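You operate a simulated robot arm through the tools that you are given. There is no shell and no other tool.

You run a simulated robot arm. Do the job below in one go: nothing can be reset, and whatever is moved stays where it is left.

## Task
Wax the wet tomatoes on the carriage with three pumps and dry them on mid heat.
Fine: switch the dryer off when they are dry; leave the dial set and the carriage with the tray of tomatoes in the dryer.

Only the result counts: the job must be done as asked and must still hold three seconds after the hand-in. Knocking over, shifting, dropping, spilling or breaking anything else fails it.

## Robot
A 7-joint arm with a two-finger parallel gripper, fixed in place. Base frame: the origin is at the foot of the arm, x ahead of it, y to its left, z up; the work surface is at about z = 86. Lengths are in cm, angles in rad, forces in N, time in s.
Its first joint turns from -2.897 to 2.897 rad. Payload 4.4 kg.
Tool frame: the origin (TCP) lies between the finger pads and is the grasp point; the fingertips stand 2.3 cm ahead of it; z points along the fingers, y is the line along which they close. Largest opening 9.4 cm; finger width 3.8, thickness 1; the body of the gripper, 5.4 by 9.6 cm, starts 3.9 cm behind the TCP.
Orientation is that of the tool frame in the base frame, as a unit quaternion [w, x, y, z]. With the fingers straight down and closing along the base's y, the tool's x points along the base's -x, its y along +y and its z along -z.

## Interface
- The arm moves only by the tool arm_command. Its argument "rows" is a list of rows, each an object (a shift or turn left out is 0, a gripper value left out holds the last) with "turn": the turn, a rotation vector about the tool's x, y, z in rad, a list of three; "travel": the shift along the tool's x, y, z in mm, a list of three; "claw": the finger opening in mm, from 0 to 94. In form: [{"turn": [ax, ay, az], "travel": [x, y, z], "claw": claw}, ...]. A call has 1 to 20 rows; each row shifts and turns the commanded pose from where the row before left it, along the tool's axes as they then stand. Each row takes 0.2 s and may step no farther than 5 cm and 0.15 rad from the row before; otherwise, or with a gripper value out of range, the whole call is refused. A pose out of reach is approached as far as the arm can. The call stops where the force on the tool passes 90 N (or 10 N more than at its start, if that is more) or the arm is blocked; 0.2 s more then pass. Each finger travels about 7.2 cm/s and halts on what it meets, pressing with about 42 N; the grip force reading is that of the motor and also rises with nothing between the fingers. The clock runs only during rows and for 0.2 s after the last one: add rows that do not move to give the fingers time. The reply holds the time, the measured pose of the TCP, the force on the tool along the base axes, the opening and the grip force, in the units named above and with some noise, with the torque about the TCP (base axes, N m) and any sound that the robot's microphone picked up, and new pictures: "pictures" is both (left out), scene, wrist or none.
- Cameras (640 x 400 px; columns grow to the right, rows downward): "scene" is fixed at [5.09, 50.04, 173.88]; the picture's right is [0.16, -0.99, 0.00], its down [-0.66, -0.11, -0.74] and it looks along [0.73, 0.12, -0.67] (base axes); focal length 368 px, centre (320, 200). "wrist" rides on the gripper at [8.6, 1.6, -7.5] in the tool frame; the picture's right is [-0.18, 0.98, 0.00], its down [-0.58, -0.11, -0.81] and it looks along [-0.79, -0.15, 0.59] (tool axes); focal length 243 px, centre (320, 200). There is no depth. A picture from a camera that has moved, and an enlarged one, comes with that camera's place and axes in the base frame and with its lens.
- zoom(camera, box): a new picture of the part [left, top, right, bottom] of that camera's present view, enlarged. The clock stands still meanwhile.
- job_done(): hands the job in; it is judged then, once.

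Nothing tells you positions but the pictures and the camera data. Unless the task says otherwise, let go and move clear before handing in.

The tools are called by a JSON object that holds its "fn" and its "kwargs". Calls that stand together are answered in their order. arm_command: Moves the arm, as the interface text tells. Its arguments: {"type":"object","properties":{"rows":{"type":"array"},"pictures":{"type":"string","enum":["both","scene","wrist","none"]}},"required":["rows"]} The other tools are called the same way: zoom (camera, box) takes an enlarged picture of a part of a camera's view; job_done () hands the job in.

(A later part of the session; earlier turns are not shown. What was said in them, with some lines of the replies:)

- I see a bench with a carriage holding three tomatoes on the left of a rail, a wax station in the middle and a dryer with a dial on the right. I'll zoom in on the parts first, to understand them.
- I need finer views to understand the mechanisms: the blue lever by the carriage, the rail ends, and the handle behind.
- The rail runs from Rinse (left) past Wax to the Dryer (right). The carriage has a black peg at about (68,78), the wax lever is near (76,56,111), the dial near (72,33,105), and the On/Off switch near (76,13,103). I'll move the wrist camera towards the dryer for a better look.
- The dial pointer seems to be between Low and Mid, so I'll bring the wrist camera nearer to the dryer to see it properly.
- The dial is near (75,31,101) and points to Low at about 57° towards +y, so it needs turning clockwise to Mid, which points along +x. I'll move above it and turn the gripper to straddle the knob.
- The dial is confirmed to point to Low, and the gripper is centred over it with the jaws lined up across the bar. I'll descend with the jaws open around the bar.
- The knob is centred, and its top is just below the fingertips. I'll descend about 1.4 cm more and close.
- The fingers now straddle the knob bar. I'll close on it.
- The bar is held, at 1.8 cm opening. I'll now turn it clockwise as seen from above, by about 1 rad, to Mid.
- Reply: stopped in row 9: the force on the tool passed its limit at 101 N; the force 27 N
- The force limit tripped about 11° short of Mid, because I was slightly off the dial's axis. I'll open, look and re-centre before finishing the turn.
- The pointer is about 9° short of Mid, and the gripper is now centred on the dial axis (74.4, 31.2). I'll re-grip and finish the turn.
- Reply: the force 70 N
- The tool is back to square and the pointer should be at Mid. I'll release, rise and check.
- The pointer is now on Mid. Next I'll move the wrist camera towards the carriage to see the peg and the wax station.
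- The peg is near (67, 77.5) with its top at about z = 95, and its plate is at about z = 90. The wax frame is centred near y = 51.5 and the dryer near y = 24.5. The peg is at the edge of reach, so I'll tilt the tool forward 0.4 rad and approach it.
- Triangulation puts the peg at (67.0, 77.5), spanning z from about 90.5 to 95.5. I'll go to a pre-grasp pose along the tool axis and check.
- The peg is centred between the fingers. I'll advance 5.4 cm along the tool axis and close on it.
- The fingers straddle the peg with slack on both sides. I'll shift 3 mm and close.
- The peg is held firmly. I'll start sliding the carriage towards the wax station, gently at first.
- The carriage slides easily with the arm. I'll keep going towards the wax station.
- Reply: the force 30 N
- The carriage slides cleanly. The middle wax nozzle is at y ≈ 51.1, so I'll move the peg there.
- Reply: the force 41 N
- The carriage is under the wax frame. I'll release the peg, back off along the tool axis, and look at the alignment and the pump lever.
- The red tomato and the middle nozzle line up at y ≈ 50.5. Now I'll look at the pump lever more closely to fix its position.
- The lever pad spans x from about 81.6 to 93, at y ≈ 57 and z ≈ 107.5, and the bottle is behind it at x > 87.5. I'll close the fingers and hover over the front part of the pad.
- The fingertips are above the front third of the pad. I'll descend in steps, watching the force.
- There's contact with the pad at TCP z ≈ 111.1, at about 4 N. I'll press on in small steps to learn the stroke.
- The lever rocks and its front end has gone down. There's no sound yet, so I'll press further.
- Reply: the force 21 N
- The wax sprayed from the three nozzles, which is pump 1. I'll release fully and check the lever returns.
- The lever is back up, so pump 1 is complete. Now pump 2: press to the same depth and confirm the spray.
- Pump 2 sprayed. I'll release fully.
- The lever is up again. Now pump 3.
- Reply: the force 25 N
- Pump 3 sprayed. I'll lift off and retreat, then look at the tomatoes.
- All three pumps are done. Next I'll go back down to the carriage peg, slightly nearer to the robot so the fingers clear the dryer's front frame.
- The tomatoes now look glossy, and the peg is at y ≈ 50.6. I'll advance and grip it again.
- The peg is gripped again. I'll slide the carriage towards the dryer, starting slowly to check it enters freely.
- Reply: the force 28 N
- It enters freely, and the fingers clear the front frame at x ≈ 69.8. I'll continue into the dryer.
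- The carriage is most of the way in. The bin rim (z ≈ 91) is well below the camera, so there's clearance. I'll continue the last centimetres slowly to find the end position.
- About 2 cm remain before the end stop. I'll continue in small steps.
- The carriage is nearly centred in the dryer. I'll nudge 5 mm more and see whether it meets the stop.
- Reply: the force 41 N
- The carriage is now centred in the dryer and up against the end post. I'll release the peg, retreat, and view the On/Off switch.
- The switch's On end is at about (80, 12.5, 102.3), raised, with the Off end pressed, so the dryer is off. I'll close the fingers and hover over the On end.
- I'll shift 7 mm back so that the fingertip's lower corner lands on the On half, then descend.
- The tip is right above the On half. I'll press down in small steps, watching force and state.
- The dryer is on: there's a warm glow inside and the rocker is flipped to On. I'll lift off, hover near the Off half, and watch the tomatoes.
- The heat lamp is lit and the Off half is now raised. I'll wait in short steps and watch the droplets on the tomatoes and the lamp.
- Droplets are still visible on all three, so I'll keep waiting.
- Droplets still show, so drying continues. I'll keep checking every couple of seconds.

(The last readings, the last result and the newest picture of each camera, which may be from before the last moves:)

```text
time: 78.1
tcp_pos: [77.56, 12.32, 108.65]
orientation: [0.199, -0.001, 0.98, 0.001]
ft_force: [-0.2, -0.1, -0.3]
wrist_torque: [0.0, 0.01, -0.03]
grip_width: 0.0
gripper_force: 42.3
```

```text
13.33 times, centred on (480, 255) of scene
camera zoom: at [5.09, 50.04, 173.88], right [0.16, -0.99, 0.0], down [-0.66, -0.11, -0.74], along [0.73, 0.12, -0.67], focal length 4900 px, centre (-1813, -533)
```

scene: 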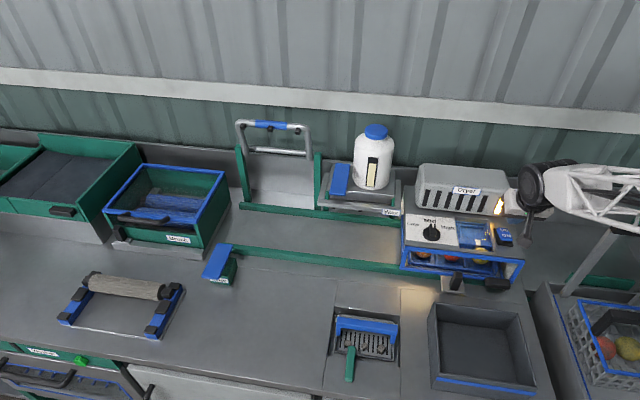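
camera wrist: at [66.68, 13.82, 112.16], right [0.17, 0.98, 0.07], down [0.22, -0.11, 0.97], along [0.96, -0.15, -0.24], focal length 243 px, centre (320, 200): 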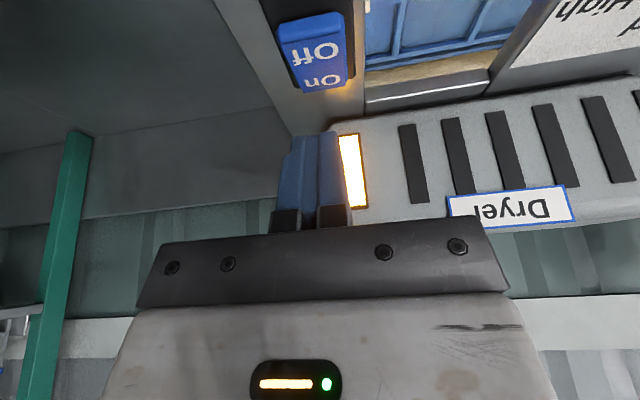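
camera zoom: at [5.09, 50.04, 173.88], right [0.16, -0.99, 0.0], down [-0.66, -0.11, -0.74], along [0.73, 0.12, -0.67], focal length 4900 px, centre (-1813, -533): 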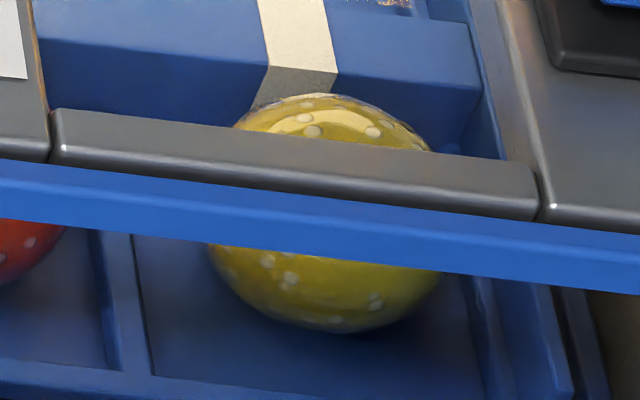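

The droplets are fading gradually, so drying is progressing. I'll keep watching closely.

{"fn": "arm_command", "kwargs": {"rows": [{}, {}, {}, {}, {}, {}, {}, {}, {}, {}, {}, {}, {}], "pictures": "none"}}

{"fn": "zoom", "kwargs": {"camera": "scene", "box": [460, 240, 500, 270]}}

{"fn": "zoom", "kwargs": {"camera": "scene", "box": [410, 240, 465, 275]}}

```text
time: 80.9
tcp_pos: [77.5, 12.28, 108.79]
orientation: [0.199, -0.001, 0.98, 0.001]
ft_force: [-0.4, 0.5, -0.8]
wrist_torque: [-0.03, 0.0, 0.03]
grip_width: 0.0
gripper_force: 41.6
```

```text
13.33 times, centred on (480, 255) of scene
camera zoom: at [5.09, 50.04, 173.88], right [0.16, -0.99, 0.0], down [-0.66, -0.11, -0.74], along [0.73, 0.12, -0.67], focal length 4900 px, centre (-1813, -533)
```

zoom: 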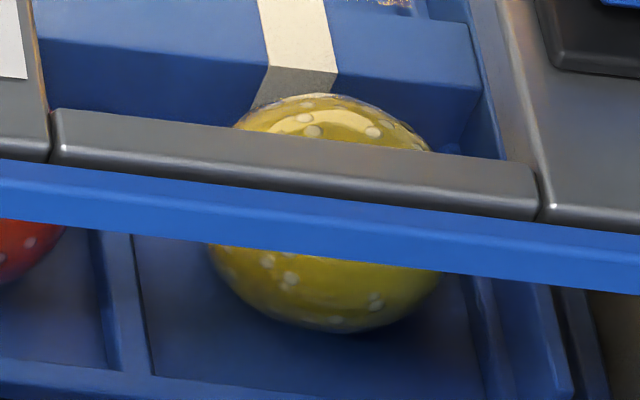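

```text
11.43 times, centred on (438, 258) of scene
camera zoom: at [5.09, 50.04, 173.88], right [0.16, -0.99, 0.0], down [-0.66, -0.11, -0.74], along [0.73, 0.12, -0.67], focal length 4200 px, centre (-1023, -457)
```

zoom: 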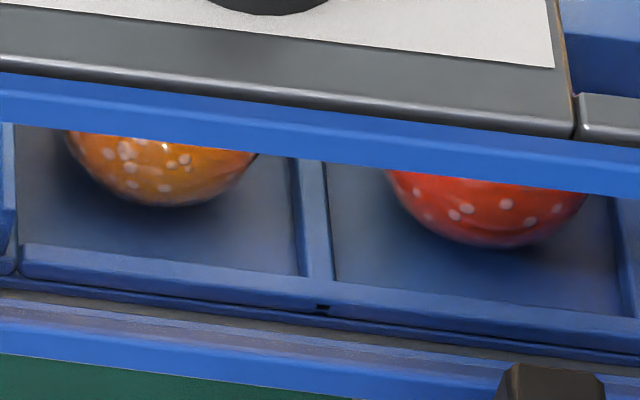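

{"fn": "arm_command", "kwargs": {"rows": [{}, {}, {}, {}, {}, {}, {}, {}, {}, {}, {}, {}, {}], "pictures": "none"}}

{"fn": "zoom", "kwargs": {"camera": "scene", "box": [410, 235, 500, 285]}}

```text
time: 83.7
tcp_pos: [77.56, 12.36, 108.66]
orientation: [0.198, -0.001, 0.98, 0.001]
ft_force: [0.0, 0.4, 0.7]
wrist_torque: [0.0, 0.03, 0.0]
grip_width: 0.0
gripper_force: 42.2
```

```text
7.11 times, centred on (455, 260) of scene
camera zoom: at [5.09, 50.04, 173.88], right [0.16, -0.99, 0.0], down [-0.66, -0.11, -0.74], along [0.73, 0.12, -0.67], focal length 2613 px, centre (-640, -227)
```

zoom: 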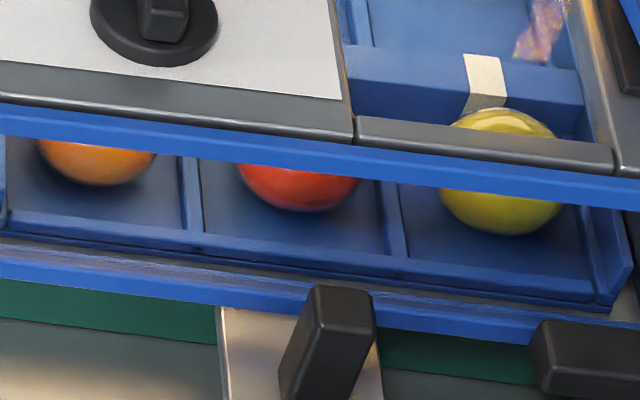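

The droplets are gone and the tomatoes are dry. I'll press the Off half now.

{"fn": "arm_command", "kwargs": {"rows": [{"travel": [7.8, 0, 18.4]}, {"travel": [4.7, 0, 11]}, {"travel": [2.7, 0, 6.4]}, {}], "pictures": "scene"}}

{"fn": "zoom", "kwargs": {"camera": "scene", "box": [440, 180, 560, 280]}}

```text
time: 84.8
tcp_pos: [77.69, 12.32, 105.5]
orientation: [0.204, 0.0, 0.979, 0.001]
ft_force: [0.2, 0.2, 2.9]
wrist_torque: [0.01, 0.01, 0.04]
grip_width: 0.0
gripper_force: 41.6
stopped in row 4: the force on the tool passed its limit at 94 N (the readings are from after the stop); the commanded pose is now the measured one
```

scene: 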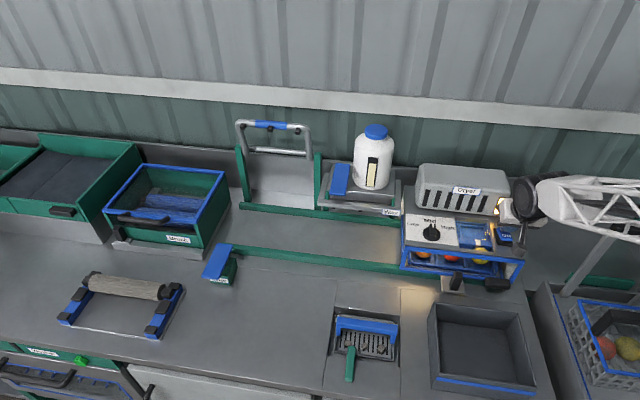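

```text
4.00 times, centred on (500, 230) of scene
camera zoom: at [5.09, 50.04, 173.88], right [0.16, -0.99, 0.0], down [-0.66, -0.11, -0.74], along [0.73, 0.12, -0.67], focal length 1470 px, centre (-400, 80)
```

zoom: 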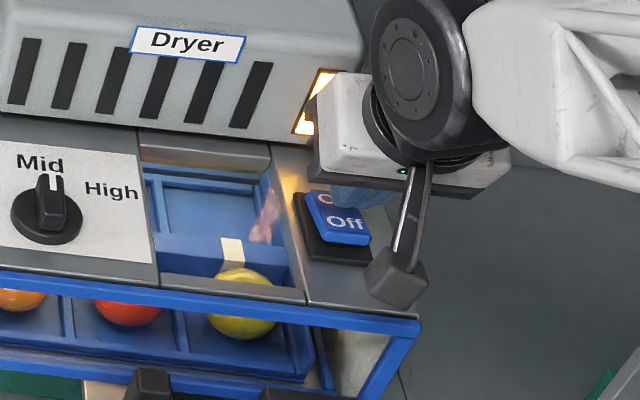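

The press landed on the rocker's pivot, because the fingertip's contact point is further forward than I assumed. I'll lift, shift 1.4 cm towards the robot and press the Off end.

{"fn": "arm_command", "kwargs": {"rows": [{"travel": [-6, 0, -14]}, {"travel": [13, 0, -5.4]}, {"travel": [5.8, 0, 13.8]}, {"travel": [1.6, 0, 3.7]}, {"travel": [1.6, 0, 3.7]}, {}], "pictures": "scene"}}

{"fn": "zoom", "kwargs": {"camera": "scene", "box": [440, 180, 560, 280]}}

```text
time: 86.2
tcp_pos: [76.22, 12.39, 105.22]
orientation: [0.206, 0.0, 0.979, 0.003]
ft_force: [-48.7, -10.6, 75.7]
wrist_torque: [-0.24, 2.0, -0.17]
grip_width: 0.01
gripper_force: 41.5
```

scene: 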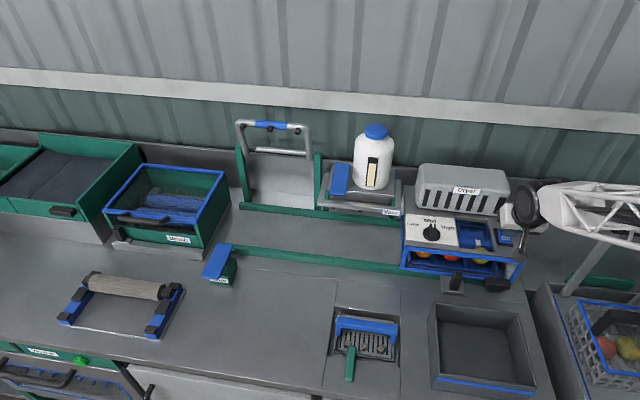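

```text
4.00 times, centred on (500, 230) of scene
camera zoom: at [5.09, 50.04, 173.88], right [0.16, -0.99, 0.0], down [-0.66, -0.11, -0.74], along [0.73, 0.12, -0.67], focal length 1470 px, centre (-400, 80)
```

zoom: 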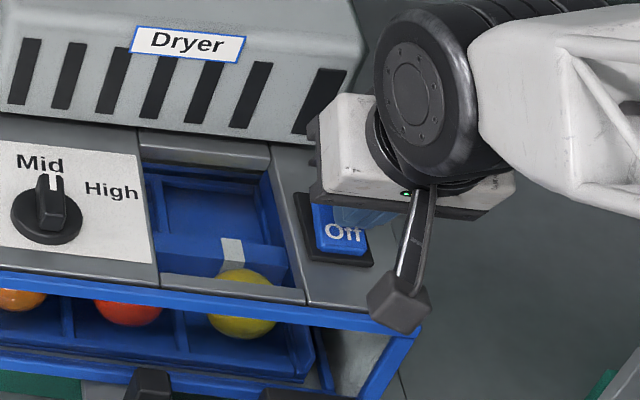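

The dryer is off and its lamp is dark. I'll lift straight up, move clear, and check everything.

{"fn": "arm_command", "kwargs": {"rows": [{"travel": [-6, 0, -14]}, {"travel": [-12, 0, -28]}, {"travel": [-16, 0, -38]}, {"travel": [35, 0, -30]}, {"travel": [40, 0, -25]}, {"travel": [40, 0, -25]}, {"travel": [40, 0, -25]}, {}], "pictures": "both"}}

{"fn": "zoom", "kwargs": {"camera": "scene", "box": [390, 160, 540, 300]}}

{"fn": "zoom", "kwargs": {"camera": "wrist", "box": [220, 0, 520, 200]}}

```text
time: 88.0
tcp_pos: [57.63, 12.3, 117.03]
orientation: [0.203, 0.0, 0.979, 0.001]
ft_force: [0.0, -0.6, 0.1]
wrist_torque: [0.0, -0.02, 0.0]
grip_width: 0.0
gripper_force: 42.2
camera wrist: at [46.78, 13.81, 120.43], right [0.17, 0.98, 0.08], down [0.21, -0.11, 0.97], along [0.96, -0.15, -0.23], focal length 243 px, centre (320, 200)
```

scene: 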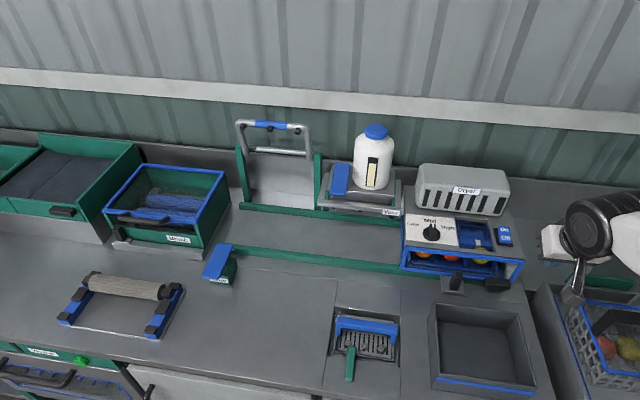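
wrist: 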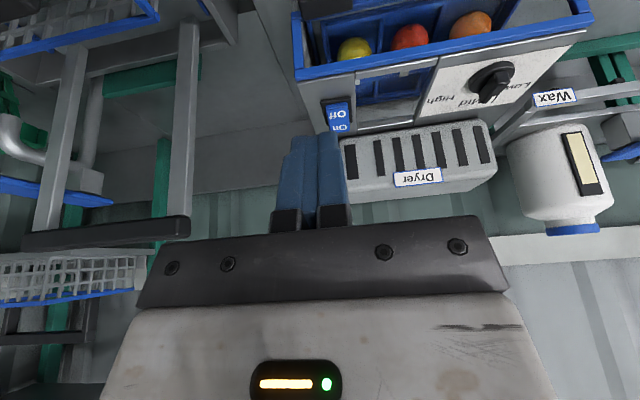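

```text
2.86 times, centred on (465, 230) of scene
camera zoom: at [5.09, 50.04, 173.88], right [0.16, -0.99, 0.0], down [-0.66, -0.11, -0.74], along [0.73, 0.12, -0.67], focal length 1050 px, centre (-94, 114)
```

zoom: 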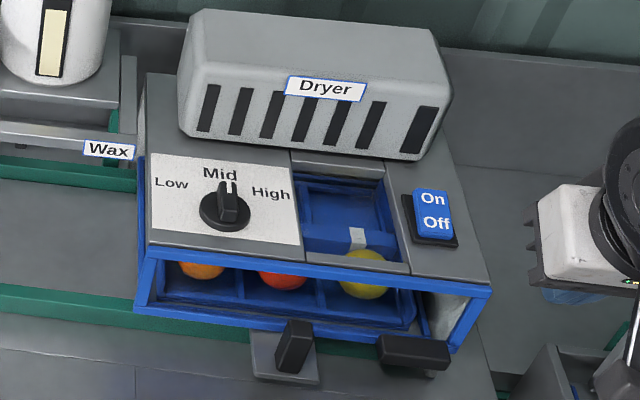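

```text
2.00 times, centred on (370, 100) of wrist
camera zoom: at [46.78, 13.81, 120.43], right [0.17, 0.98, 0.08], down [0.21, -0.11, 0.97], along [0.96, -0.15, -0.23], focal length 485 px, centre (220, 400)
```

zoom: 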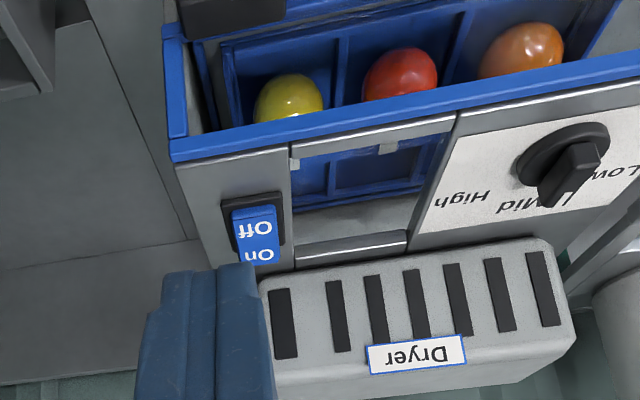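

The tomatoes are glossy and free of droplets, the dial is on Mid and the dryer is off. The carriage with the tray is inside the dryer, the arm is clear, and nothing else looks disturbed, so I'm handing in.

{"fn": "job_done", "kwargs": {}}

```text
The job is handed in.
```

The job is handed in. The tomatoes are waxed with three pumps and dried on mid heat, and the dryer is off. I don't have the verdict on it yet.

- **Wax:** I slid the carriage under the wax nozzles and pressed the pump three times. I saw the spray each time.
- **Drying:** I set the dial from Low to Mid, moved the carriage into the dryer and switched it on. After about 25 seconds the droplets on all three tomatoes were gone, and I switched it off.
- **Switching off:** My first press landed on the middle of the switch and hit the force limit, so the dryer ran about 2.5 seconds past dry. The second press turned it off, and the lamp went dark.
- **Now:** The dial is on Mid and the carriage with its tray of tomatoes is in the dryer. The arm is clear, and nothing else looks moved in the last pictures.
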